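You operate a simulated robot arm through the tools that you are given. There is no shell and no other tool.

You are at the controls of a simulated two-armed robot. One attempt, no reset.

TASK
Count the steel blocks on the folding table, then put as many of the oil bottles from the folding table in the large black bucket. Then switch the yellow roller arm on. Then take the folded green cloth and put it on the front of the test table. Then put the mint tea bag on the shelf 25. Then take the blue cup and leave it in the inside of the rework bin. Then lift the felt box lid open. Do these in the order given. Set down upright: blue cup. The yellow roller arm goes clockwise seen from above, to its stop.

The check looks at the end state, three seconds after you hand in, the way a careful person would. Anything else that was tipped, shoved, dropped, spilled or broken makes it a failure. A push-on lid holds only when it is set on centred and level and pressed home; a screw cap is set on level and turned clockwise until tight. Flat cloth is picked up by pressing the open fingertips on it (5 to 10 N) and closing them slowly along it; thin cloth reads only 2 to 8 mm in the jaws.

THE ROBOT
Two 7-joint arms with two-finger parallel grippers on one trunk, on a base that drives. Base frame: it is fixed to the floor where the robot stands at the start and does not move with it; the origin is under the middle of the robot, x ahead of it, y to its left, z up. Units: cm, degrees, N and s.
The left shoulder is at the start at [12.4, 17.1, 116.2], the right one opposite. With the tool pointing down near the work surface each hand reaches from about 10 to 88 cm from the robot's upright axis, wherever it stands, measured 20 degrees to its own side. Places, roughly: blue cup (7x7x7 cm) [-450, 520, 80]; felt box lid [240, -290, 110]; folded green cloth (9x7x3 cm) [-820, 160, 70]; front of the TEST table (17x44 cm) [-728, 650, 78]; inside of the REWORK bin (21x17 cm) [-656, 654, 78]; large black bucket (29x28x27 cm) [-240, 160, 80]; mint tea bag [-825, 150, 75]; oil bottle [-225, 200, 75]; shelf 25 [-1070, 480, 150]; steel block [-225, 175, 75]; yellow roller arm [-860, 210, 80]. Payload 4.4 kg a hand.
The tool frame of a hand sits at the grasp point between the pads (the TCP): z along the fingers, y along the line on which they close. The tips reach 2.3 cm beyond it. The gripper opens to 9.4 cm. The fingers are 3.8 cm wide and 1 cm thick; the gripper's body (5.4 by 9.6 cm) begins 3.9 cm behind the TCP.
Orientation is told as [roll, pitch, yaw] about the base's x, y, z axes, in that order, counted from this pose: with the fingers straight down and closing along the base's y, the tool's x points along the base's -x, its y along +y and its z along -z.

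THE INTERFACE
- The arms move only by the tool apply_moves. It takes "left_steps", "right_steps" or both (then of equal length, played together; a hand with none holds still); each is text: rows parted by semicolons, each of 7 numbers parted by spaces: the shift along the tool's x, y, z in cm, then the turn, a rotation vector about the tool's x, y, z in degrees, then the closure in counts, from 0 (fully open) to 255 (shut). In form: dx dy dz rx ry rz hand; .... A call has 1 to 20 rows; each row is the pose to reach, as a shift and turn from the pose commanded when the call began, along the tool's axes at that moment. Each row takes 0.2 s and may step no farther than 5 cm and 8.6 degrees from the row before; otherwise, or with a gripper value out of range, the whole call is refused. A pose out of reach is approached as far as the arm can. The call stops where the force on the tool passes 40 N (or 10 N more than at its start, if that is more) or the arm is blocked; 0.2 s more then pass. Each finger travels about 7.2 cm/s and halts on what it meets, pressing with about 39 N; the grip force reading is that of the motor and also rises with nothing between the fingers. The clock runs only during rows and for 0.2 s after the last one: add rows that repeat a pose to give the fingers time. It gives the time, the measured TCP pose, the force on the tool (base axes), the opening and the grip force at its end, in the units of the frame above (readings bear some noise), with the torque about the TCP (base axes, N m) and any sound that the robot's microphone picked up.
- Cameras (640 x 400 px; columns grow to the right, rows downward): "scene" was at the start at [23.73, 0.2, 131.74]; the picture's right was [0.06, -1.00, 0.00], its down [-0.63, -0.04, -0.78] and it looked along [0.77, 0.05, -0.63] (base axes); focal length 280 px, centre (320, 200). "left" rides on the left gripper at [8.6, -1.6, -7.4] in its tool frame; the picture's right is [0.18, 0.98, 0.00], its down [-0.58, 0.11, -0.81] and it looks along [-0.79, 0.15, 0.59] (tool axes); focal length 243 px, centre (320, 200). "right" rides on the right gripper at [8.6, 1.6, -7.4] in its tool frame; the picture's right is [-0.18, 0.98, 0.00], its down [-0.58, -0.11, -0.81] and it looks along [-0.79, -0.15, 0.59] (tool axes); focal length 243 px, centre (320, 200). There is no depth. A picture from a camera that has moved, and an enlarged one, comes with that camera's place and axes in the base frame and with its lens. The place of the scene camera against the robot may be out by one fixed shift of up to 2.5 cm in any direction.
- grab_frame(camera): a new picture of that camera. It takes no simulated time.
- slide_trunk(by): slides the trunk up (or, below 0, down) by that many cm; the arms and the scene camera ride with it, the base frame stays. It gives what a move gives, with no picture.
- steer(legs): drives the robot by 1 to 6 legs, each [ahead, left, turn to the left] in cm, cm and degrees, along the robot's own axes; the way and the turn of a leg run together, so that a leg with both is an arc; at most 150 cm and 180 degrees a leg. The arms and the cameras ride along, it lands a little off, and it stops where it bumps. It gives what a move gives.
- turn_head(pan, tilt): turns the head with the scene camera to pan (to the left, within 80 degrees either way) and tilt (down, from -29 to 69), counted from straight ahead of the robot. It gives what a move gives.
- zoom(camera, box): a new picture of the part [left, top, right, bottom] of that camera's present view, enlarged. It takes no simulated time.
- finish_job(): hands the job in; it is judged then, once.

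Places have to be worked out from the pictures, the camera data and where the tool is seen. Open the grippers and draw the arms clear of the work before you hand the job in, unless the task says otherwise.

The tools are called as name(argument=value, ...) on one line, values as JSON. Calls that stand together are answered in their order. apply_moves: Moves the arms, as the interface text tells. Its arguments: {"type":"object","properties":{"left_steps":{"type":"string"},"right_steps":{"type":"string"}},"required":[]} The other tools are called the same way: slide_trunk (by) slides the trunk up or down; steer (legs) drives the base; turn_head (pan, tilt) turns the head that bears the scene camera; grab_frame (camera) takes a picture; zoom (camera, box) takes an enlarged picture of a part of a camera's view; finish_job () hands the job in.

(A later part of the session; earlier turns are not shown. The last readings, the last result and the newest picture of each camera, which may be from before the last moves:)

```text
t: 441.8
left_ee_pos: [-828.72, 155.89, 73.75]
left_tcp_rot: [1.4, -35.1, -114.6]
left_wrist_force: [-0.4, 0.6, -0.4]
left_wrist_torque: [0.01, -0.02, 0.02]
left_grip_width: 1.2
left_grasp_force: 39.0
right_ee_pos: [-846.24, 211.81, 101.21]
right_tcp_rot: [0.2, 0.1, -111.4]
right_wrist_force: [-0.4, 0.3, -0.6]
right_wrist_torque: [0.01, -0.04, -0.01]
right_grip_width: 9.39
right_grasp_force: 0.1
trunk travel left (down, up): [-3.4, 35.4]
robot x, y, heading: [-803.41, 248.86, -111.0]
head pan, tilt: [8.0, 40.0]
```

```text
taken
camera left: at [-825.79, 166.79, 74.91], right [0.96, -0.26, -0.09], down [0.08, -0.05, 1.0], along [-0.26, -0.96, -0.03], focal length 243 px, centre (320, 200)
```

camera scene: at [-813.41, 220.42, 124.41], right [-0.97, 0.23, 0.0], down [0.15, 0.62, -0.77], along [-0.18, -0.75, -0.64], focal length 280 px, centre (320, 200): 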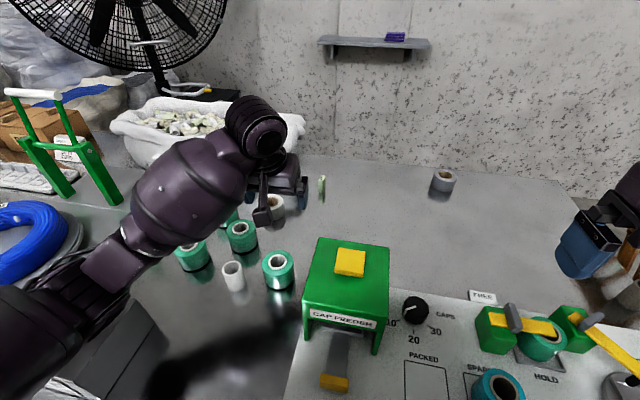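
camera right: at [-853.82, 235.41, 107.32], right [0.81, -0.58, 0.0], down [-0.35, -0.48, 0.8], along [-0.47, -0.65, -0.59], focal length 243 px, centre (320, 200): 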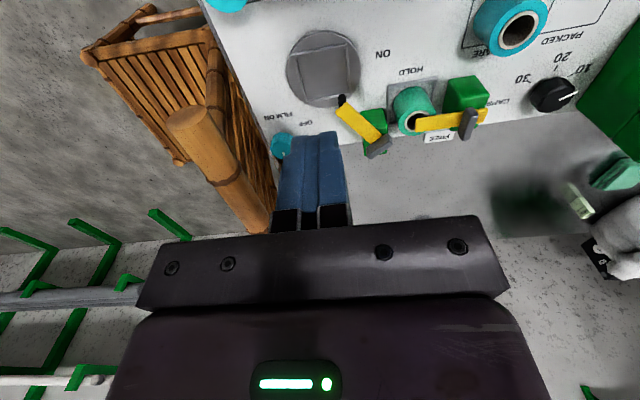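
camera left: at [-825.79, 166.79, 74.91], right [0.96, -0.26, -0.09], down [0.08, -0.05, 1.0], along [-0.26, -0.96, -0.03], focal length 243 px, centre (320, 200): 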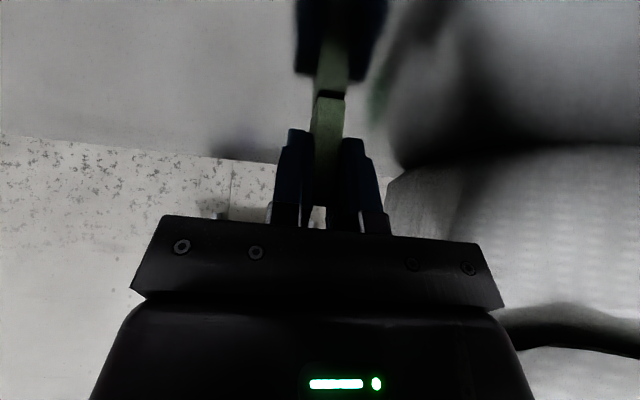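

Packet gripped (1.2 cm). Lifting.

apply_moves(left_steps="-1 0 -1.5 0 0 0 235; -2.5 0 -3.6 0 0 0 235; -4.5 0 -6.4 0 0 0 235; -6.6 0 -9.4 0 0 0 235; -8.6 0 -12.3 0 0 0 235; -8.6 0 -12.3 0 0 0 235")

slide_trunk(by=20)

grab_frame(camera="left")

grab_frame(camera="scene")

```text
t: 443.2
left_ee_pos: [-829.03, 155.9, 88.63]
left_tcp_rot: [1.4, -35.1, -114.6]
left_wrist_force: [0.0, -0.4, -1.1]
left_wrist_torque: [-0.02, -0.01, 0.0]
left_grip_width: 1.18
left_grasp_force: 38.7
right_ee_pos: [-846.2, 211.53, 101.12]
right_tcp_rot: [0.1, 0.2, -111.5]
right_wrist_force: [-0.9, 0.6, -0.5]
right_wrist_torque: [0.0, -0.05, 0.04]
right_grip_width: 9.4
right_grasp_force: 0.1
trunk travel left (down, up): [-3.4, 35.4]
robot x, y, heading: [-803.22, 249.44, -111.4]
head pan, tilt: [8.0, 40.0]
```

```text
t: 445.4
left_ee_pos: [-827.69, 159.25, 124.77]
left_tcp_rot: [2.3, -45.9, -115.2]
left_wrist_force: [-0.8, -0.7, -1.3]
left_wrist_torque: [0.02, -0.01, 0.0]
left_grip_width: 1.17
left_grasp_force: 38.7
right_ee_pos: [-846.19, 211.66, 121.1]
right_tcp_rot: [0.2, 0.3, -111.4]
right_wrist_force: [-0.9, 1.2, -0.2]
right_wrist_torque: [0.0, 0.03, 0.0]
right_grip_width: 9.37
right_grasp_force: 0.1
trunk travel left (down, up): [-23.4, 15.4]
robot x, y, heading: [-803.6, 248.92, -111.4]
head pan, tilt: [8.0, 40.0]
```

```text
taken
camera left: at [-824.71, 170.16, 123.66], right [0.96, -0.28, -0.11], down [0.14, 0.13, 0.98], along [-0.26, -0.95, 0.16], focal length 243 px, centre (320, 200)
```

left: 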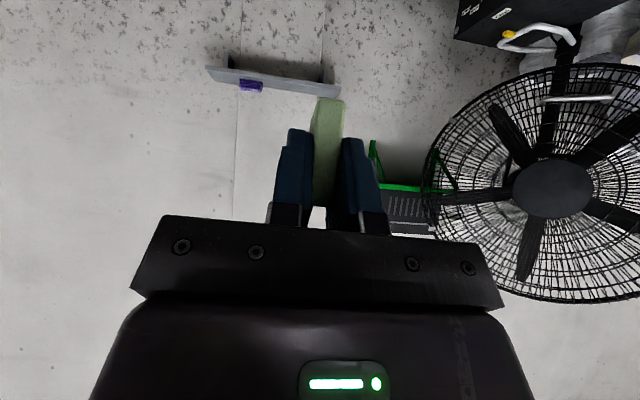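

```text
taken
camera scene: at [-809.36, 230.8, 138.05], right [-0.97, 0.23, 0.0], down [0.15, 0.63, -0.77], along [-0.18, -0.74, -0.64], focal length 280 px, centre (320, 200)
```

scene: 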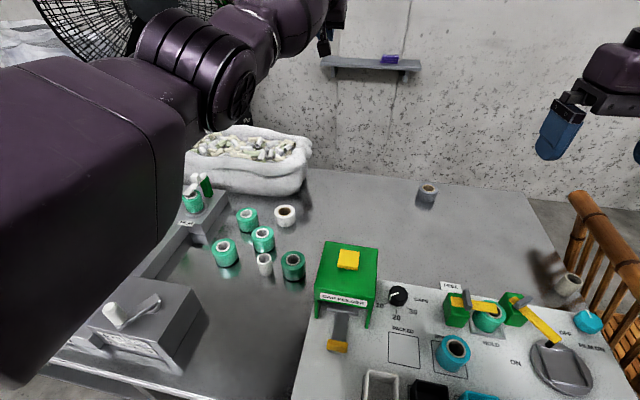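

Held firmly; the bench is undisturbed. I back off, retract the left hand and go to the shelf unit near (-1070,480).

steer(legs=[[-30, 0, 0]])

apply_moves(left_steps="2.9 1.2 -3 0 1.4 0 235; 5.8 2.4 -6 0 2.8 0 235; 8.6 3.6 -9 0 4.1 0 235; 11.5 4.9 -11.9 0 5.5 0 235; 14.4 6.1 -14.8 0 6.8 0 235; 17.3 7.4 -17.8 0 8.2 0 235; 20.1 8.6 -20.7 0 9.5 0 235; 23 10 -23.7 0 10.9 0 235; 23 10 -23.7 0 10.9 0 235")

steer(legs=[[17, -67, 0], [0, -85, 0]])

```text
t: 447.4
left_ee_pos: [-817.03, 187.47, 124.9]
left_tcp_rot: [2.4, -46.1, -115.4]
left_wrist_force: [0.1, 0.0, 0.3]
left_wrist_torque: [0.02, 0.03, 0.0]
left_grip_width: 1.2
left_grasp_force: 38.7
right_ee_pos: [-835.18, 239.88, 121.19]
right_tcp_rot: [0.2, 0.1, -111.6]
right_wrist_force: [0.2, 0.3, 0.7]
right_wrist_torque: [-0.02, 0.0, -0.01]
right_grip_width: 9.39
right_grasp_force: 0.3
trunk travel left (down, up): [-23.4, 15.4]
robot x, y, heading: [-792.63, 276.83, -111.5]
head pan, tilt: [8.0, 40.0]
```

```text
t: 449.4
left_ee_pos: [-794.73, 213.41, 125.2]
left_tcp_rot: [1.9, -34.9, -114.9]
left_wrist_force: [-0.8, -0.7, 0.1]
left_wrist_torque: [0.0, -0.02, -0.03]
left_grip_width: 1.18
left_grasp_force: 38.6
right_ee_pos: [-835.49, 239.76, 121.05]
right_tcp_rot: [0.2, 0.3, -111.7]
right_wrist_force: [-0.4, -0.9, -0.4]
right_wrist_torque: [0.0, -0.06, 0.0]
right_grip_width: 9.42
right_grasp_force: 0.2
trunk travel left (down, up): [-23.4, 15.4]
robot x, y, heading: [-792.54, 276.75, -111.8]
head pan, tilt: [8.0, 40.0]
```

```text
t: 463.1
left_ee_pos: [-941.42, 252.28, 125.35]
left_tcp_rot: [1.8, -35.2, -114.9]
left_wrist_force: [-0.1, 0.4, 0.2]
left_wrist_torque: [-0.03, 0.02, 0.01]
left_grip_width: 1.16
left_grasp_force: 38.4
right_ee_pos: [-982.16, 278.61, 121.21]
right_tcp_rot: [0.0, 0.1, -111.7]
right_wrist_force: [0.4, -0.4, 0.6]
right_wrist_torque: [0.03, -0.03, -0.01]
right_grip_width: 9.39
right_grasp_force: 0.1
trunk travel left (down, up): [-23.4, 15.4]
robot x, y, heading: [-938.69, 315.77, -111.8]
head pan, tilt: [8.0, 40.0]
```

steer(legs=[[0, 0, -131]])

turn_head(pan=10, tilt=10)

grab_frame(camera="scene")

```text
t: 469.0
left_ee_pos: [-984.23, 360.14, 125.42]
left_tcp_rot: [1.9, -35.1, 112.3]
left_wrist_force: [0.1, -0.3, -0.2]
left_wrist_torque: [-0.03, -0.02, -0.03]
left_grip_width: 1.17
left_grasp_force: 38.8
right_ee_pos: [-937.25, 372.21, 121.02]
right_tcp_rot: [0.1, 0.2, 115.4]
right_wrist_force: [0.3, -0.3, 0.1]
right_wrist_torque: [0.0, 0.06, -0.01]
right_grip_width: 9.39
right_grasp_force: 0.1
trunk travel left (down, up): [-23.4, 15.4]
robot x, y, heading: [-939.24, 315.6, 115.4]
head pan, tilt: [8.0, 40.0]
```

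```text
t: 469.9
left_ee_pos: [-984.2, 360.22, 125.4]
left_tcp_rot: [1.9, -35.1, 112.3]
left_wrist_force: [-0.5, -0.5, -0.7]
left_wrist_torque: [-0.02, -0.03, -0.01]
left_grip_width: 1.2
left_grasp_force: 39.5
right_ee_pos: [-937.24, 372.28, 121.1]
right_tcp_rot: [0.1, 0.1, 115.6]
right_wrist_force: [-0.2, -1.4, -0.2]
right_wrist_torque: [-0.02, -0.03, 0.02]
right_grip_width: 9.4
right_grasp_force: 0.0
trunk travel left (down, up): [-23.4, 15.4]
robot x, y, heading: [-939.44, 315.55, 115.5]
head pan, tilt: [10.0, 10.0]
```

```text
taken
camera scene: at [-949.05, 332.0, 142.86], right [0.81, 0.58, 0.0], down [0.1, -0.14, -0.98], along [-0.57, 0.8, -0.17], focal length 280 px, centre (320, 200)
```

scene: 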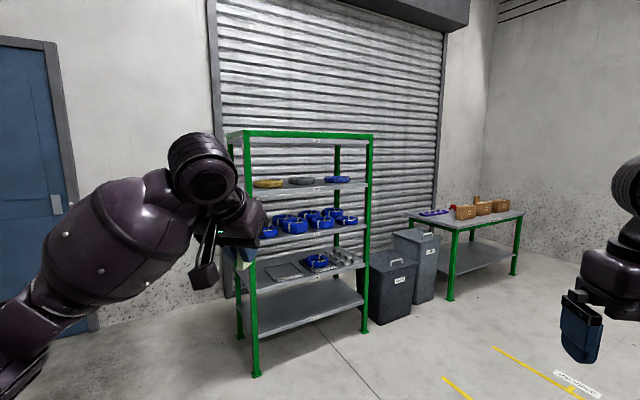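

The shelf unit's front runs from about (-1075,437) to (-1037,521), so I should face az ≈156°. I drive in front of it and raise the trunk to see the top shelf (25) from above.

steer(legs=[[75, -10, 0], [72, -11, 0], [0, 0, 40]])

slide_trunk(by=15.3)

turn_head(pan=0, tilt=15)

grab_frame(camera="scene")

```text
t: 479.6
left_ee_pos: [-1048.38, 462.5, 125.31]
left_tcp_rot: [1.9, -35.1, 153.4]
left_wrist_force: [0.6, 0.1, -0.9]
left_wrist_torque: [0.02, -0.01, -0.02]
left_grip_width: 1.19
left_grasp_force: 38.7
right_ee_pos: [-1020.99, 502.49, 121.05]
right_tcp_rot: [0.1, 0.1, 156.6]
right_wrist_force: [-0.3, -0.7, 0.4]
right_wrist_torque: [0.03, -0.02, 0.0]
right_grip_width: 9.4
right_grasp_force: 0.1
trunk travel left (down, up): [-23.4, 15.4]
robot x, y, heading: [-985.42, 458.62, 156.3]
head pan, tilt: [10.0, 10.0]
```

```text
t: 481.3
left_ee_pos: [-1048.63, 462.67, 140.72]
left_tcp_rot: [1.8, -35.0, 153.4]
left_wrist_force: [0.1, -0.9, -0.8]
left_wrist_torque: [0.0, 0.01, 0.01]
left_grip_width: 1.19
left_grasp_force: 39.1
right_ee_pos: [-1020.98, 502.46, 136.4]
right_tcp_rot: [0.2, 0.1, 156.6]
right_wrist_force: [-1.1, -0.3, -0.4]
right_wrist_torque: [-0.01, 0.03, 0.0]
right_grip_width: 9.37
right_grasp_force: 0.0
trunk travel left (down, up): [-38.7, 0.1]
robot x, y, heading: [-985.45, 458.55, 156.4]
head pan, tilt: [10.0, 10.0]
```

```text
t: 482.1
left_ee_pos: [-1048.39, 462.55, 140.66]
left_tcp_rot: [1.9, -35.2, 153.2]
left_wrist_force: [0.0, 0.7, -0.7]
left_wrist_torque: [0.0, 0.01, 0.01]
left_grip_width: 1.18
left_grasp_force: 39.0
right_ee_pos: [-1021.07, 502.5, 136.5]
right_tcp_rot: [0.1, 0.1, 156.6]
right_wrist_force: [-0.7, 0.2, -0.1]
right_wrist_torque: [-0.01, -0.01, 0.01]
right_grip_width: 9.39
right_grasp_force: 0.1
trunk travel left (down, up): [-38.7, 0.1]
robot x, y, heading: [-985.1, 458.74, 156.7]
head pan, tilt: [0.0, 15.0]
```

```text
taken
camera scene: at [-999.26, 464.32, 157.74], right [0.4, 0.92, 0.0], down [0.24, -0.1, -0.97], along [-0.89, 0.38, -0.26], focal length 280 px, centre (320, 200)
```

scene: 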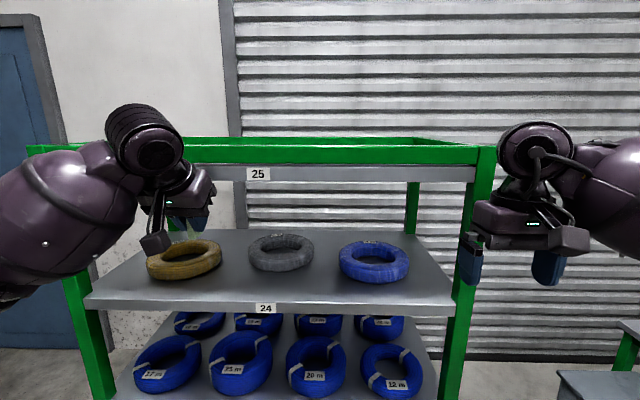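

Shelf 25 is the top one: surface ≈z 149 with a green frame bar up to ≈z 152 around it. I raise the left hand above it and pull the right hand back before moving closer.

apply_moves(left_steps="-2.1 0 -2.9 0 0 0 235; -4.2 0 -5.9 0 0 0 235; -6.2 0 -8.8 0 0 0 235; -8.3 0 -11.8 0 0 0 235; -10.4 0 -14.7 0 0 0 235; -11.5 0 -16.3 0 0 0 235; -11.5 0 -16.3 0 0 0 235", right_steps="2 0 0 0 0 0 0; 4 0 0 0 0 0 0; 6 0 0 0 0 0 0; 8 0 0 0 0 0 0; 10 0 0 0 0 0 0; 12 0 0 0 0 0 0; 12 0 0 0 0 0 0")

grab_frame(camera="left")

grab_frame(camera="scene")

```text
t: 483.6
left_ee_pos: [-1048.37, 463.04, 160.85]
left_tcp_rot: [1.9, -35.0, 153.5]
left_wrist_force: [0.0, -0.2, 0.3]
left_wrist_torque: [-0.02, 0.0, -0.03]
left_grip_width: 1.16
left_grasp_force: 39.0
right_ee_pos: [-1010.11, 497.93, 136.44]
right_tcp_rot: [0.0, 0.3, 156.5]
right_wrist_force: [-0.1, 0.1, 0.2]
right_wrist_torque: [-0.03, 0.01, 0.02]
right_grip_width: 9.41
right_grasp_force: 0.0
trunk travel left (down, up): [-38.7, 0.1]
robot x, y, heading: [-985.44, 458.58, 156.5]
head pan, tilt: [0.0, 15.0]
```

```text
taken
camera left: at [-1037.5, 459.56, 161.83], right [-0.29, -0.95, -0.08], down [-0.05, -0.07, 1.0], along [-0.96, 0.29, -0.03], focal length 243 px, centre (320, 200)
```

left: 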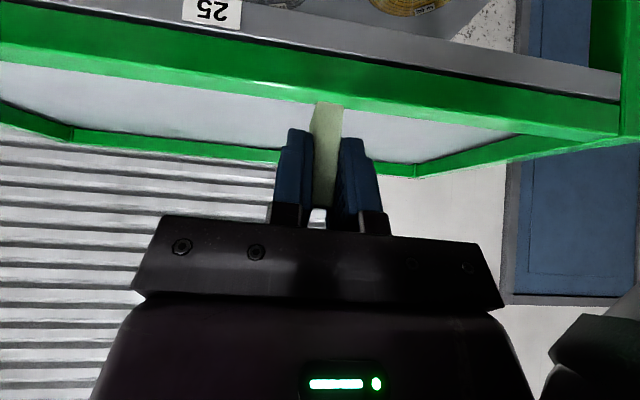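

```text
taken
camera scene: at [-999.33, 464.32, 157.73], right [0.4, 0.92, 0.0], down [0.24, -0.1, -0.97], along [-0.89, 0.38, -0.26], focal length 280 px, centre (320, 200)
```

scene: 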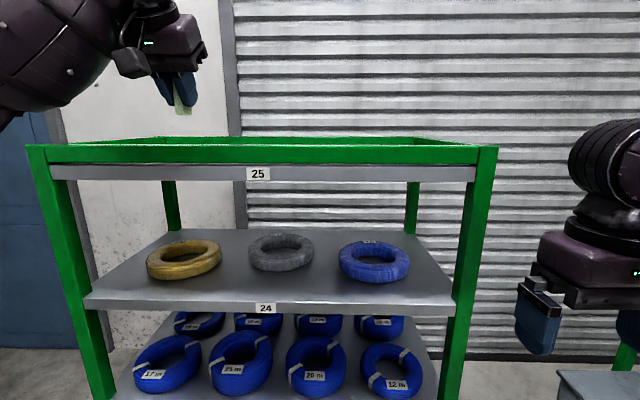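

The left camera shows the front bar and the clear grey shelf surface behind it; the bar's inner edge is ~11 cm ahead of the TCP. I move 15 cm forward over it.

apply_moves(left_steps="-3.1 0 2.15 0 0 0 235; -6.15 0 4.3 0 0 0 235; -9.2 0 6.45 0 0 0 235; -12.3 0 8.6 0 0 0 235; -12.3 0 8.6 0 0 0 235")

grab_frame(camera="left")

zoom(camera="scene", box=[20, 20, 300, 200])

```text
t: 484.9
left_ee_pos: [-1061.94, 469.22, 160.67]
left_tcp_rot: [1.9, -35.2, 153.2]
left_wrist_force: [0.2, 0.0, -0.6]
left_wrist_torque: [0.03, 0.0, 0.03]
left_grip_width: 1.16
left_grasp_force: 39.0
right_ee_pos: [-1010.01, 497.79, 136.5]
right_tcp_rot: [0.1, 0.0, 156.6]
right_wrist_force: [1.2, -0.5, -0.3]
right_wrist_torque: [-0.02, 0.01, 0.0]
right_grip_width: 9.38
right_grasp_force: 0.0
trunk travel left (down, up): [-38.7, 0.1]
robot x, y, heading: [-985.05, 458.54, 157.1]
head pan, tilt: [0.0, 15.0]
```

```text
taken
camera left: at [-1051.05, 465.76, 161.8], right [-0.29, -0.95, -0.08], down [-0.04, -0.07, 1.0], along [-0.96, 0.29, -0.02], focal length 243 px, centre (320, 200)
```

left: 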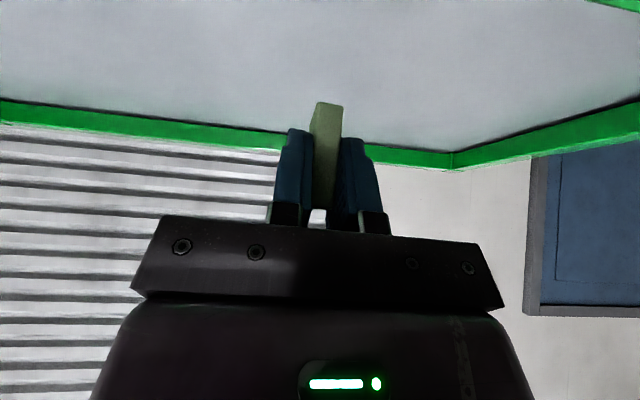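

```text
2.22 times, centred on (160, 110) of scene
camera zoom: at [-999.21, 464.2, 157.75], right [0.4, 0.92, 0.0], down [0.24, -0.1, -0.97], along [-0.89, 0.38, -0.26], focal length 622 px, centre (676, 400)
```

zoom: 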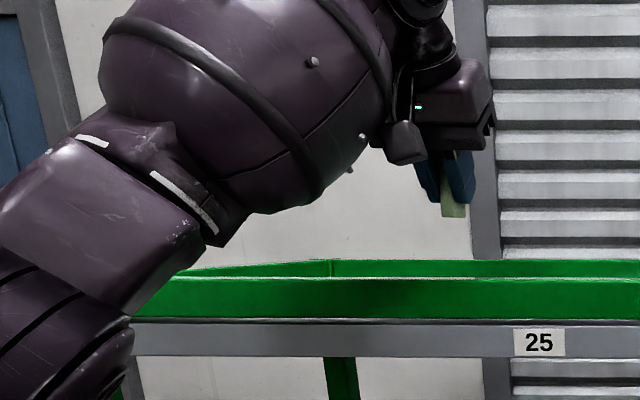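

Over the shelf interior. I lower toward the surface.

apply_moves(left_steps="1.15 0 1.63 0 0 0 235; 2.3 0 3.27 0 0 0 235; 3.2 0 4.5 0 0 0 235; 3.75 0 5.3 0 0 0 235; 3.75 0 5.3 0 0 0 235")

grab_frame(camera="left")

zoom(camera="scene", box=[20, 60, 300, 220])

```text
t: 486.1
left_ee_pos: [-1061.94, 469.39, 153.99]
left_tcp_rot: [2.0, -35.0, 153.4]
left_wrist_force: [0.4, 0.3, 0.2]
left_wrist_torque: [0.01, 0.01, 0.03]
left_grip_width: 1.16
left_grasp_force: 39.1
right_ee_pos: [-1010.0, 497.91, 136.52]
right_tcp_rot: [0.3, 0.2, 156.5]
right_wrist_force: [0.2, 0.2, 1.1]
right_wrist_torque: [0.01, -0.01, -0.02]
right_grip_width: 9.38
right_grasp_force: 0.1
trunk travel left (down, up): [-38.7, 0.1]
robot x, y, heading: [-985.52, 458.1, 156.4]
head pan, tilt: [0.0, 15.0]
```

```text
taken
camera left: at [-1050.99, 465.81, 155.19], right [-0.29, -0.95, -0.08], down [-0.05, -0.07, 1.0], along [-0.96, 0.29, -0.02], focal length 243 px, centre (320, 200)
```

left: 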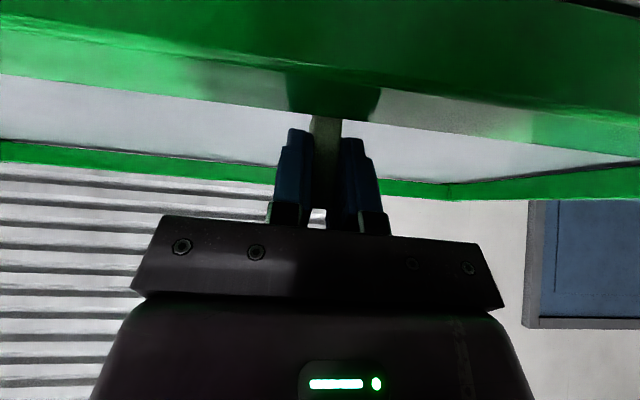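

```text
2.29 times, centred on (160, 140) of scene
camera zoom: at [-999.23, 464.36, 157.74], right [0.4, 0.92, 0.0], down [0.24, -0.1, -0.97], along [-0.89, 0.38, -0.26], focal length 639 px, centre (686, 337)
```

zoom: 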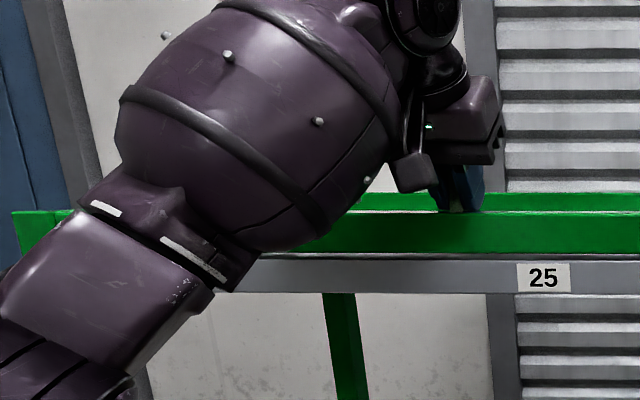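

The packet is behind the bar. I lower in small steps and watch the force.

apply_moves(left_steps="0.29 0 0.41 0 0 0 235; 0.58 0 0.82 0 0 0 235; 0.58 0 0.82 0 0 0 235")

apply_moves(left_steps="0.15 0 0.2 0 0 0 235; 0.29 0 0.41 0 0 0 235; 0.29 0 0.41 0 0 0 235")

```text
t: 486.9
left_ee_pos: [-1061.71, 469.51, 153.08]
left_tcp_rot: [1.9, -35.1, 153.4]
left_wrist_force: [-0.2, 0.0, -0.9]
left_wrist_torque: [0.02, -0.01, 0.01]
left_grip_width: 1.17
left_grasp_force: 39.0
right_ee_pos: [-1010.02, 497.91, 136.39]
right_tcp_rot: [0.1, 0.1, 156.5]
right_wrist_force: [-1.0, 0.5, -0.1]
right_wrist_torque: [0.01, 0.0, 0.0]
right_grip_width: 9.4
right_grasp_force: 0.1
trunk travel left (down, up): [-38.7, 0.1]
robot x, y, heading: [-985.09, 458.78, 156.6]
head pan, tilt: [0.0, 15.0]
```

```text
t: 487.6
left_ee_pos: [-1061.96, 469.33, 152.66]
left_tcp_rot: [1.9, -35.1, 153.3]
left_wrist_force: [-0.5, 0.0, 0.8]
left_wrist_torque: [-0.02, 0.02, -0.03]
left_grip_width: 1.15
left_grasp_force: 38.9
right_ee_pos: [-1010.0, 497.85, 136.5]
right_tcp_rot: [0.1, 0.0, 156.6]
right_wrist_force: [-0.3, 0.1, 0.1]
right_wrist_torque: [0.03, -0.05, -0.02]
right_grip_width: 9.42
right_grasp_force: 0.0
trunk travel left (down, up): [-38.7, 0.1]
robot x, y, heading: [-985.4, 458.72, 156.3]
head pan, tilt: [0.0, 15.0]
```

apply_moves(left_steps="0.15 0 0.2 0 0 0 235; 0.29 0 0.41 0 0 0 235; 0.29 0 0.41 0 0 0 235")

apply_moves(left_steps="0.15 0 0.2 0 0 0 235; 0.29 0 0.41 0 0 0 235; 0.29 0 0.41 0 0 0 235")

grab_frame(camera="left")

grab_frame(camera="scene")

```text
t: 488.4
left_ee_pos: [-1062.04, 469.26, 152.19]
left_tcp_rot: [1.9, -35.2, 153.4]
left_wrist_force: [0.1, 0.3, 0.5]
left_wrist_torque: [0.0, -0.01, 0.02]
left_grip_width: 1.16
left_grasp_force: 38.7
right_ee_pos: [-1010.08, 497.9, 136.59]
right_tcp_rot: [0.1, 0.1, 156.6]
right_wrist_force: [0.9, -0.3, -0.1]
right_wrist_torque: [-0.01, 0.0, 0.03]
right_grip_width: 9.43
right_grasp_force: 0.0
trunk travel left (down, up): [-38.7, 0.1]
robot x, y, heading: [-985.05, 458.63, 156.6]
head pan, tilt: [0.0, 15.0]
```

```text
t: 489.2
left_ee_pos: [-1061.98, 469.21, 151.74]
left_tcp_rot: [1.9, -35.3, 153.5]
left_wrist_force: [-11.2, 2.2, 21.7]
left_wrist_torque: [0.16, -0.68, 0.16]
left_grip_width: 1.19
left_grasp_force: 38.9
right_ee_pos: [-1010.05, 497.96, 136.43]
right_tcp_rot: [0.2, 0.0, 156.6]
right_wrist_force: [0.7, -0.1, 0.0]
right_wrist_torque: [0.01, 0.0, 0.01]
right_grip_width: 9.39
right_grasp_force: 0.1
trunk travel left (down, up): [-38.7, 0.1]
robot x, y, heading: [-985.06, 458.67, 156.7]
head pan, tilt: [0.0, 15.0]
```

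```text
taken
camera left: at [-1051.1, 465.73, 152.93], right [-0.29, -0.95, -0.08], down [-0.04, -0.07, 1.0], along [-0.96, 0.29, -0.02], focal length 243 px, centre (320, 200)
```

left: 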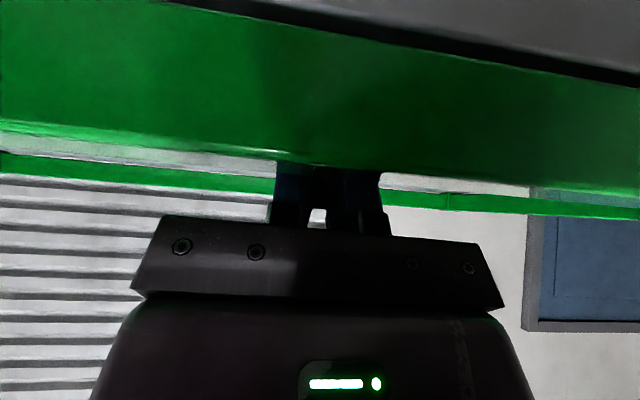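

```text
taken
camera scene: at [-999.27, 464.36, 157.76], right [0.4, 0.92, 0.0], down [0.24, -0.1, -0.97], along [-0.89, 0.38, -0.26], focal length 280 px, centre (320, 200)
```

scene: 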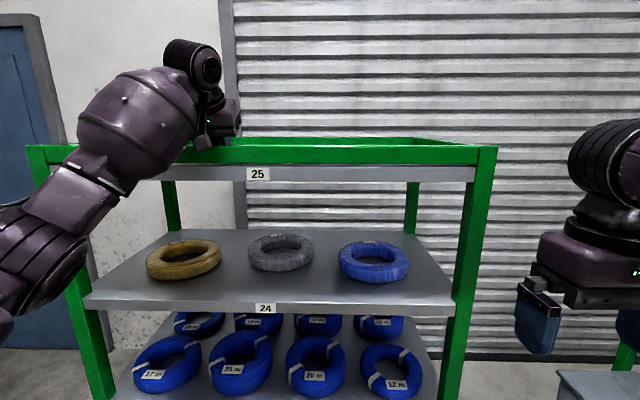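

Contact at TCP z≈151.8. I ease up 0.2 cm, open the fingers gently and rise straight up.

apply_moves(left_steps="-0.1 0 -0.2 0 0 0 235; -0.1 0 -0.2 0 0 0 215; -0.1 0 -0.2 0 0 0 195; -0.1 0 -0.2 0 0 0 170; -0.1 0 -0.2 0 0 0 140; -0.1 0 -0.2 0 0 0 120; -0.1 0 -0.2 0 0 0 120")

apply_moves(left_steps="-0.6 0 -0.8 0 0 0 120; -1.2 0 -1.6 0 0 0 120; -2.3 0 -3.3 0 0 0 120; -3.5 0 -4.9 0 0 0 120; -5.2 0 -7.4 0 0 0 120; -6.9 0 -9.8 0 0 0 120; -6.9 0 -9.8 0 0 0 120")

grab_frame(camera="left")

```text
t: 490.9
left_ee_pos: [-1062.07, 469.17, 151.74]
left_tcp_rot: [1.8, -35.0, 153.5]
left_wrist_force: [-14.3, -1.7, 5.6]
left_wrist_torque: [0.16, -0.29, 0.22]
left_grip_width: 4.63
left_grasp_force: 0.0
right_ee_pos: [-1010.25, 497.76, 136.56]
right_tcp_rot: [0.1, 0.2, 156.5]
right_wrist_force: [0.2, -0.5, 0.1]
right_wrist_torque: [0.02, 0.01, -0.03]
right_grip_width: 9.39
right_grasp_force: 0.1
trunk travel left (down, up): [-38.7, 0.1]
robot x, y, heading: [-985.16, 458.31, 156.6]
head pan, tilt: [0.0, 15.0]
```

```text
t: 492.4
left_ee_pos: [-1061.82, 469.58, 163.9]
left_tcp_rot: [1.8, -35.0, 153.5]
left_wrist_force: [-0.2, -0.3, -0.6]
left_wrist_torque: [0.01, -0.03, -0.05]
left_grip_width: 4.97
left_grasp_force: 0.0
right_ee_pos: [-1010.16, 497.86, 136.49]
right_tcp_rot: [0.1, 0.3, 156.6]
right_wrist_force: [-0.2, 0.0, 0.1]
right_wrist_torque: [0.04, 0.01, -0.02]
right_grip_width: 9.4
right_grasp_force: 0.0
trunk travel left (down, up): [-38.7, 0.1]
robot x, y, heading: [-985.68, 458.75, 156.5]
head pan, tilt: [0.0, 15.0]
```

```text
taken
camera left: at [-1050.94, 466.05, 165.06], right [-0.29, -0.95, -0.08], down [-0.05, -0.07, 1.0], along [-0.96, 0.29, -0.03], focal length 243 px, centre (320, 200)
```

left: 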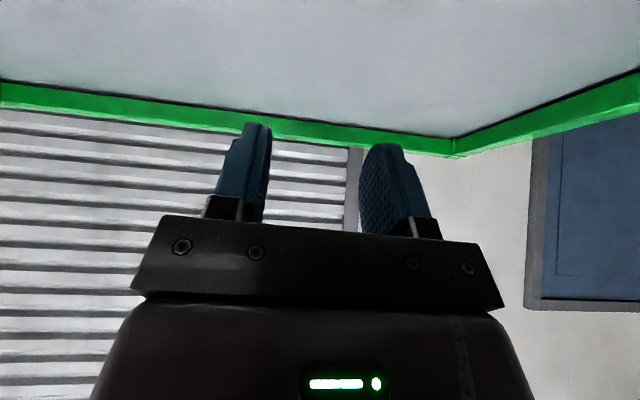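

apply_moves(left_steps="2.5 0 -1.7 0 3 0 120; 4.9 0 -3.4 0 6 0 120; 7.4 0 -5.2 0 9 0 120; 9.8 0 -6.9 0 12 0 120; 12.3 0 -8.6 0 15 0 120; 12.3 0 -8.6 0 18 0 120; 12.3 0 -8.6 0 18 0 120")

grab_frame(camera="left")

```text
t: 494.1
left_ee_pos: [-1048.42, 463.04, 163.91]
left_tcp_rot: [1.7, -17.2, 154.1]
left_wrist_force: [0.7, 0.3, -0.6]
left_wrist_torque: [0.02, 0.04, -0.01]
left_grip_width: 4.96
left_grasp_force: 0.1
right_ee_pos: [-1009.93, 497.89, 136.43]
right_tcp_rot: [0.1, 0.1, 156.5]
right_wrist_force: [-0.2, -0.8, -0.1]
right_wrist_torque: [0.02, -0.01, 0.01]
right_grip_width: 9.4
right_grasp_force: 0.1
trunk travel left (down, up): [-38.7, 0.1]
robot x, y, heading: [-985.41, 458.58, 156.6]
head pan, tilt: [0.0, 15.0]
```

```text
taken
camera left: at [-1038.26, 459.96, 168.42], right [-0.26, -0.96, -0.03], down [-0.32, 0.06, 0.94], along [-0.91, 0.26, -0.33], focal length 243 px, centre (320, 200)
```

left: 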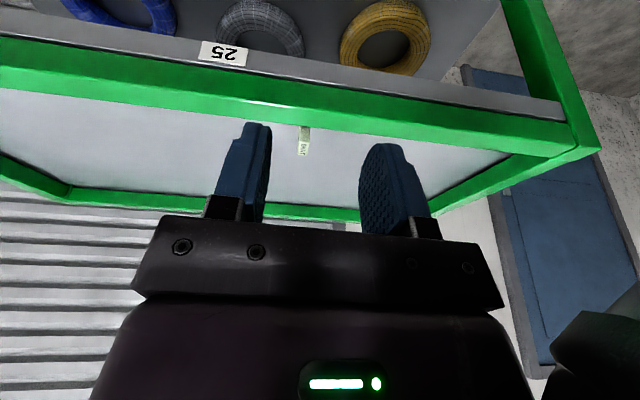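

The mint tea bag stands upright on shelf 25. Next the blue cup. I back off, fold the left arm, lower the trunk and drive along the wall benches.

steer(legs=[[-35, 0, 0]])

apply_moves(left_steps="1 1 4 0 3 0 0; 2 2 8 0 6 0 0; 3 3 12 0 9 0 0; 4 4 16 0 12 0 0; 5 5 20 0 15 0 0; 6 6 24 0 17.2 0 0; 7 7 28 0 17.2 0 0; 8 7 32 0 17.2 0 0; 8 7 36 0 17.2 0 0; 8 7 40 0 17.2 0 0; 8 7 40 0 17.2 0 0", right_steps="-1 0 0 0 0 0 0; -2 0 0 0 0 0 0; -3 0 2 0 0 0 0; -4 0 4 0 0 0 0; -5 0 6 0 0 0 0; -6 0 8 0 0 0 0; -7 0 10 0 0 0 0; -8 0 12 0 0 0 0; -9 0 13 0 0 0 0; -9 0 14 0 0 0 0; -9 0 14 0 0 0 0")

turn_head(pan=0, tilt=30)

grab_frame(camera="scene")

```text
t: 496.3
left_ee_pos: [-1016.16, 449.14, 163.92]
left_tcp_rot: [1.7, -17.1, 154.0]
left_wrist_force: [-0.6, 0.2, 0.0]
left_wrist_torque: [-0.04, 0.05, -0.03]
left_grip_width: 4.97
left_grasp_force: 0.0
right_ee_pos: [-977.84, 484.06, 136.41]
right_tcp_rot: [0.2, 0.1, 156.6]
right_wrist_force: [0.3, -0.6, 1.0]
right_wrist_torque: [0.0, 0.0, 0.02]
right_grip_width: 9.38
right_grasp_force: 0.0
trunk travel left (down, up): [-38.7, 0.1]
robot x, y, heading: [-953.04, 444.59, 156.8]
head pan, tilt: [0.0, 15.0]
```

```text
t: 498.7
left_ee_pos: [-1023.46, 443.29, 123.39]
left_tcp_rot: [1.6, 0.2, 154.6]
left_wrist_force: [0.3, -0.3, 0.0]
left_wrist_torque: [0.01, 0.05, 0.02]
left_grip_width: 9.41
left_grasp_force: 0.0
right_ee_pos: [-986.2, 487.53, 122.47]
right_tcp_rot: [0.3, 0.1, 156.7]
right_wrist_force: [0.2, 0.2, -0.3]
right_wrist_torque: [0.0, -0.06, 0.01]
right_grip_width: 9.41
right_grasp_force: 0.1
trunk travel left (down, up): [-38.7, 0.1]
robot x, y, heading: [-952.95, 445.02, 156.6]
head pan, tilt: [0.0, 15.0]
```

```text
t: 499.5
left_ee_pos: [-1023.44, 443.31, 123.44]
left_tcp_rot: [1.6, 0.1, 154.6]
left_wrist_force: [-0.1, 0.5, -0.4]
left_wrist_torque: [0.03, 0.06, -0.04]
left_grip_width: 9.43
left_grasp_force: 0.0
right_ee_pos: [-986.15, 487.68, 122.44]
right_tcp_rot: [0.2, 0.1, 156.8]
right_wrist_force: [-0.3, -0.1, -0.7]
right_wrist_torque: [-0.01, -0.01, -0.03]
right_grip_width: 9.37
right_grasp_force: 0.1
trunk travel left (down, up): [-38.7, 0.1]
robot x, y, heading: [-953.19, 444.78, 156.6]
head pan, tilt: [0.0, 30.0]
```

```text
taken
camera scene: at [-966.81, 450.32, 155.33], right [0.4, 0.92, 0.0], down [0.46, -0.2, -0.87], along [-0.8, 0.34, -0.5], focal length 280 px, centre (320, 200)
```

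scene: 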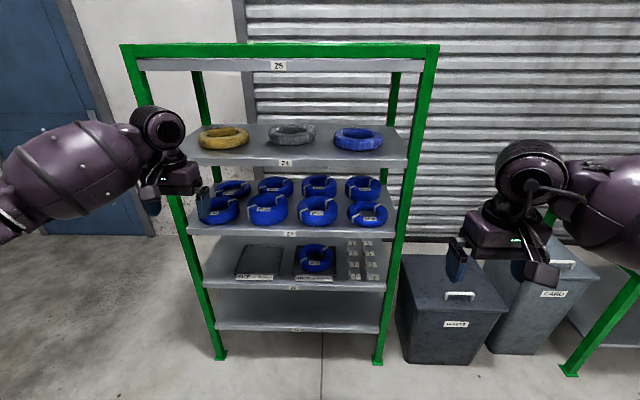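

apply_moves(left_steps="3 0 1 0 0 0 0; 6 0 2 0 0 0 0; 9 0 3 0 0 0 0; 12 -1 4 0 0 0 0; 12 -2 4 0 0 0 0")

steer(legs=[[0, 0, -96], [75, -10, 0], [75, -10, 0], [0, 0, -84]])

grab_frame(camera="scene")

```text
t: 500.7
left_ee_pos: [-1011.73, 440.19, 119.24]
left_tcp_rot: [1.7, 0.1, 154.5]
left_wrist_force: [0.2, 0.9, 0.2]
left_wrist_torque: [-0.05, 0.02, 0.01]
left_grip_width: 9.4
left_grasp_force: 0.0
right_ee_pos: [-986.17, 487.69, 122.33]
right_tcp_rot: [0.2, 0.2, 156.7]
right_wrist_force: [0.2, 0.6, 0.0]
right_wrist_torque: [0.02, -0.01, -0.04]
right_grip_width: 9.42
right_grasp_force: 0.0
trunk travel left (down, up): [-38.7, 0.1]
robot x, y, heading: [-953.29, 444.84, 156.8]
head pan, tilt: [0.0, 30.0]
```

```text
t: 516.2
left_ee_pos: [-804.91, 571.24, 119.22]
left_tcp_rot: [1.7, 0.0, -26.2]
left_wrist_force: [-0.5, 0.2, -0.3]
left_wrist_torque: [-0.02, -0.02, 0.0]
left_grip_width: 9.42
left_grasp_force: 0.0
right_ee_pos: [-831.1, 524.02, 122.46]
right_tcp_rot: [0.3, 0.1, -24.0]
right_wrist_force: [-0.2, 0.1, -0.9]
right_wrist_torque: [-0.01, 0.01, -0.03]
right_grip_width: 9.41
right_grasp_force: 0.1
trunk travel left (down, up): [-38.7, 0.1]
robot x, y, heading: [-863.46, 567.16, -24.0]
head pan, tilt: [0.0, 30.0]
```

```text
taken
camera scene: at [-850.16, 560.82, 155.32], right [-0.41, -0.91, 0.0], down [-0.46, 0.2, -0.87], along [0.79, -0.35, -0.5], focal length 280 px, centre (320, 200)
```

scene: 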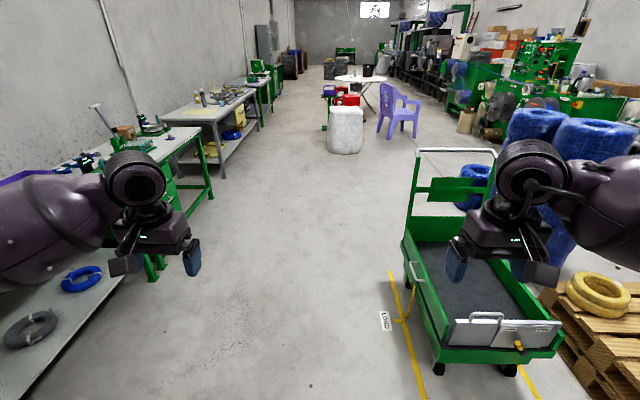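

The corridor along the wall benches is clear. I drive along it to the grey bench where the cup should be.

steer(legs=[[140, 5, 0], [140, 15, 0], [60, 10, 0]])

turn_head(pan=35, tilt=25)

grab_frame(camera="scene")

```text
t: 532.5
left_ee_pos: [-488.97, 457.34, 119.25]
left_tcp_rot: [1.6, 0.2, -27.2]
left_wrist_force: [1.0, -0.5, -0.2]
left_wrist_torque: [-0.03, 0.05, -0.01]
left_grip_width: 9.39
left_grasp_force: 0.0
right_ee_pos: [-516.35, 410.86, 122.33]
right_tcp_rot: [0.2, 0.3, -25.1]
right_wrist_force: [0.5, 0.4, 0.1]
right_wrist_torque: [-0.03, 0.0, -0.02]
right_grip_width: 9.39
right_grasp_force: 0.1
trunk travel left (down, up): [-38.7, 0.1]
robot x, y, heading: [-547.91, 454.84, -25.5]
head pan, tilt: [0.0, 30.0]
```

```text
t: 533.5
left_ee_pos: [-489.11, 457.4, 119.14]
left_tcp_rot: [1.6, 0.1, -27.4]
left_wrist_force: [1.1, -0.2, -0.2]
left_wrist_torque: [-0.02, 0.01, 0.01]
left_grip_width: 9.4
left_grasp_force: 0.1
right_ee_pos: [-516.37, 410.8, 122.32]
right_tcp_rot: [0.2, 0.1, -25.2]
right_wrist_force: [0.0, 0.4, 0.1]
right_wrist_torque: [0.03, -0.01, -0.01]
right_grip_width: 9.38
right_grasp_force: 0.0
trunk travel left (down, up): [-38.7, 0.1]
robot x, y, heading: [-547.83, 454.76, -25.5]
head pan, tilt: [35.0, 25.0]
```

```text
taken
camera scene: at [-533.67, 453.44, 156.12], right [0.17, -0.99, 0.0], down [-0.42, -0.07, -0.91], along [0.89, 0.15, -0.42], focal length 280 px, centre (320, 200)
```

scene: 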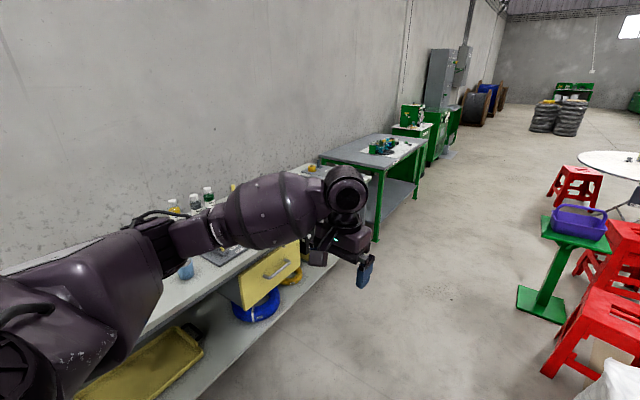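

I see something blue on the bench to the left. I turn to face the bench.

steer(legs=[[0, 0, 91]])

turn_head(pan=-15, tilt=30)

grab_frame(camera="scene")

```text
t: 537.7
left_ee_pos: [-550.21, 513.48, 119.22]
left_tcp_rot: [1.5, 0.0, 62.3]
left_wrist_force: [0.2, 0.0, 0.5]
left_wrist_torque: [0.01, 0.01, 0.01]
left_grip_width: 9.39
left_grasp_force: 0.2
right_ee_pos: [-504.0, 486.02, 122.5]
right_tcp_rot: [0.1, 0.1, 64.5]
right_wrist_force: [0.4, -0.9, 0.2]
right_wrist_torque: [-0.01, 0.0, 0.0]
right_grip_width: 9.4
right_grasp_force: 0.0
trunk travel left (down, up): [-38.7, 0.1]
robot x, y, heading: [-547.74, 454.66, 64.4]
head pan, tilt: [35.0, 25.0]
```

```text
t: 538.9
left_ee_pos: [-550.36, 513.53, 119.22]
left_tcp_rot: [1.7, 0.1, 62.3]
left_wrist_force: [0.1, -0.3, 0.0]
left_wrist_torque: [-0.03, -0.01, 0.02]
left_grip_width: 9.42
left_grasp_force: 0.2
right_ee_pos: [-503.93, 485.97, 122.43]
right_tcp_rot: [0.1, 0.0, 64.4]
right_wrist_force: [-0.3, 0.8, 0.4]
right_wrist_torque: [0.0, 0.03, 0.0]
right_grip_width: 9.42
right_grasp_force: 0.1
trunk travel left (down, up): [-38.7, 0.1]
robot x, y, heading: [-548.01, 454.61, 64.6]
head pan, tilt: [-15.0, 30.0]
```

```text
taken
camera scene: at [-539.63, 466.48, 155.32], right [0.76, -0.65, 0.0], down [-0.32, -0.38, -0.87], along [0.56, 0.66, -0.5], focal length 280 px, centre (320, 200)
```

scene: 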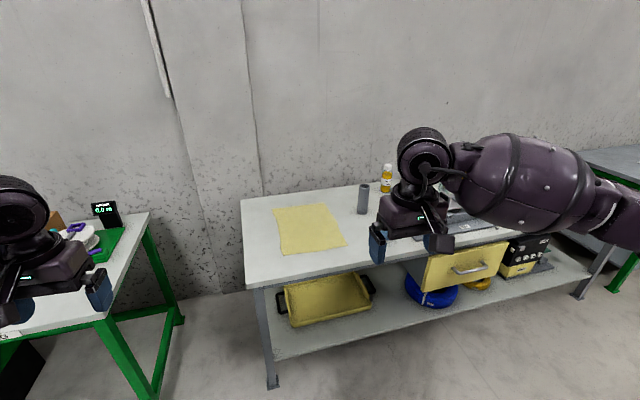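

steer(legs=[[0, -62, 0]])

turn_head(pan=0, tilt=30)

grab_frame(camera="scene")

```text
t: 544.9
left_ee_pos: [-494.03, 486.6, 119.32]
left_tcp_rot: [1.6, 0.1, 62.2]
left_wrist_force: [0.2, -0.7, 0.7]
left_wrist_torque: [0.0, 0.01, 0.03]
left_grip_width: 9.41
left_grasp_force: 0.0
right_ee_pos: [-447.78, 459.09, 122.38]
right_tcp_rot: [0.2, 0.1, 64.4]
right_wrist_force: [-0.8, -0.5, -0.1]
right_wrist_torque: [0.02, 0.01, 0.01]
right_grip_width: 9.4
right_grasp_force: 0.0
trunk travel left (down, up): [-38.7, 0.1]
robot x, y, heading: [-491.39, 427.82, 64.4]
head pan, tilt: [-15.0, 30.0]
```

```text
t: 545.6
left_ee_pos: [-494.07, 486.74, 119.27]
left_tcp_rot: [1.7, 0.1, 62.2]
left_wrist_force: [0.0, 0.8, -0.7]
left_wrist_torque: [-0.01, -0.02, 0.02]
left_grip_width: 9.39
left_grasp_force: 0.1
right_ee_pos: [-447.69, 459.06, 122.46]
right_tcp_rot: [0.2, 0.1, 64.4]
right_wrist_force: [-0.7, -0.1, 0.1]
right_wrist_torque: [-0.01, -0.01, -0.01]
right_grip_width: 9.42
right_grasp_force: 0.1
trunk travel left (down, up): [-38.7, 0.1]
robot x, y, heading: [-491.58, 427.59, 64.5]
head pan, tilt: [0.0, 30.0]
```

```text
taken
camera scene: at [-485.44, 440.84, 155.32], right [0.9, -0.43, 0.0], down [-0.22, -0.45, -0.87], along [0.38, 0.78, -0.5], focal length 280 px, centre (320, 200)
```

scene: 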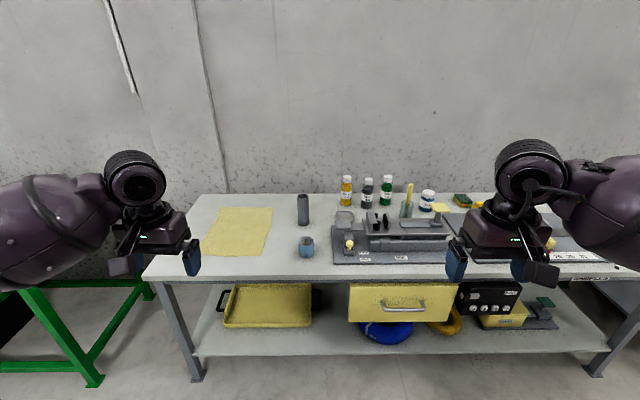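

zoom(camera="scene", box=[270, 190, 350, 270])

zoom(camera="scene", box=[230, 160, 460, 290])

```text
5.00 times, centred on (310, 230) of scene
camera zoom: at [-485.44, 440.84, 155.32], right [0.9, -0.43, 0.0], down [-0.22, -0.45, -0.87], along [0.38, 0.78, -0.5], focal length 1399 px, centre (370, 50)
```

zoom: 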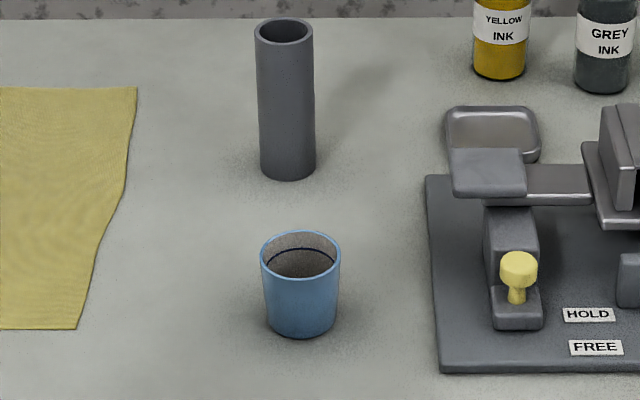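

```text
2.78 times, centred on (345, 225) of scene
camera zoom: at [-485.44, 440.84, 155.32], right [0.9, -0.43, 0.0], down [-0.22, -0.45, -0.87], along [0.38, 0.78, -0.5], focal length 778 px, centre (250, 130)
```

zoom: 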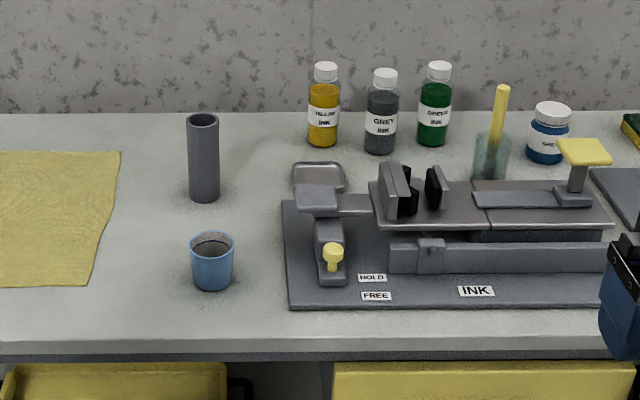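

The blue cup (upright, possibly with liquid) stands at about (-453.3,522), table z≈77, rim z≈84. I advance 34 cm and lower the trunk, then look with the left-hand camera.

steer(legs=[[34, -8, 0]])

slide_trunk(by=-12)

apply_moves(left_steps="0 0 1 0.8 0 -1.2 0; 0 0 2 1.6 0 -2.3 0; 0 0 2 1.6 0 -2.3 0")

grab_frame(camera="left")

grab_frame(camera="scene")

```text
t: 547.9
left_ee_pos: [-471.89, 514.1, 119.29]
left_tcp_rot: [1.6, 0.2, 62.1]
left_wrist_force: [0.5, -0.1, 0.0]
left_wrist_torque: [-0.02, 0.0, -0.01]
left_grip_width: 9.42
left_grasp_force: 0.1
right_ee_pos: [-425.63, 486.41, 122.37]
right_tcp_rot: [0.3, 0.2, 64.2]
right_wrist_force: [0.9, 0.7, -0.6]
right_wrist_torque: [0.0, 0.01, -0.02]
right_grip_width: 9.41
right_grasp_force: 0.0
trunk travel left (down, up): [-38.7, 0.1]
robot x, y, heading: [-469.54, 455.23, 64.1]
head pan, tilt: [0.0, 30.0]
```

```text
t: 549.4
left_ee_pos: [-471.94, 514.07, 107.39]
left_tcp_rot: [1.6, 0.0, 62.2]
left_wrist_force: [0.0, -0.3, 0.5]
left_wrist_torque: [0.0, 0.02, 0.03]
left_grip_width: 9.39
left_grasp_force: 0.0
right_ee_pos: [-425.67, 486.31, 110.45]
right_tcp_rot: [0.2, 0.1, 64.2]
right_wrist_force: [0.6, -0.2, 0.1]
right_wrist_torque: [-0.01, 0.0, -0.01]
right_grip_width: 9.41
right_grasp_force: 0.1
trunk travel left (down, up): [-26.7, 12.1]
robot x, y, heading: [-469.8, 454.98, 64.2]
head pan, tilt: [0.0, 30.0]
```

```text
t: 550.2
left_ee_pos: [-472.05, 514.22, 105.1]
left_tcp_rot: [0.0, 0.1, 64.4]
left_wrist_force: [-1.2, 0.4, 0.9]
left_wrist_torque: [0.0, -0.01, -0.01]
left_grip_width: 9.4
left_grasp_force: 0.0
right_ee_pos: [-425.55, 486.39, 110.44]
right_tcp_rot: [0.2, 0.0, 64.2]
right_wrist_force: [0.5, 0.4, -0.5]
right_wrist_torque: [-0.05, -0.03, -0.03]
right_grip_width: 9.41
right_grasp_force: 0.0
trunk travel left (down, up): [-26.7, 12.1]
robot x, y, heading: [-469.62, 455.3, 63.9]
head pan, tilt: [0.0, 30.0]
```

```text
taken
camera left: at [-474.39, 505.49, 112.71], right [-0.97, 0.26, 0.0], down [0.15, 0.57, 0.81], along [0.21, 0.78, -0.59], focal length 243 px, centre (320, 200)
```

left: 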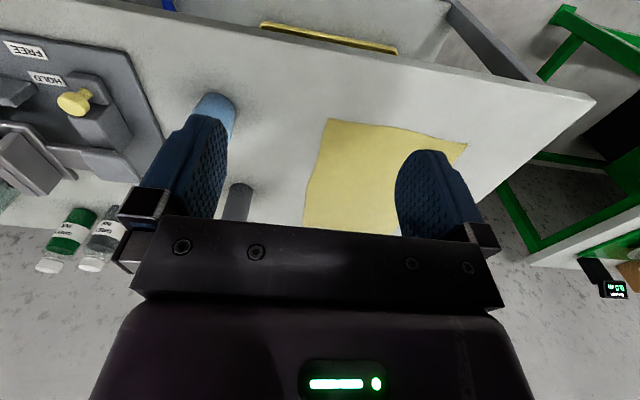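

```text
taken
camera scene: at [-462.43, 470.25, 143.13], right [0.9, -0.44, 0.0], down [-0.22, -0.45, -0.87], along [0.38, 0.78, -0.5], focal length 280 px, centre (320, 200)
```

scene: 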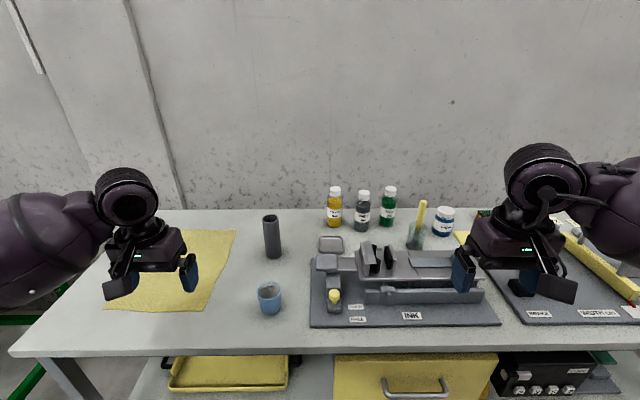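

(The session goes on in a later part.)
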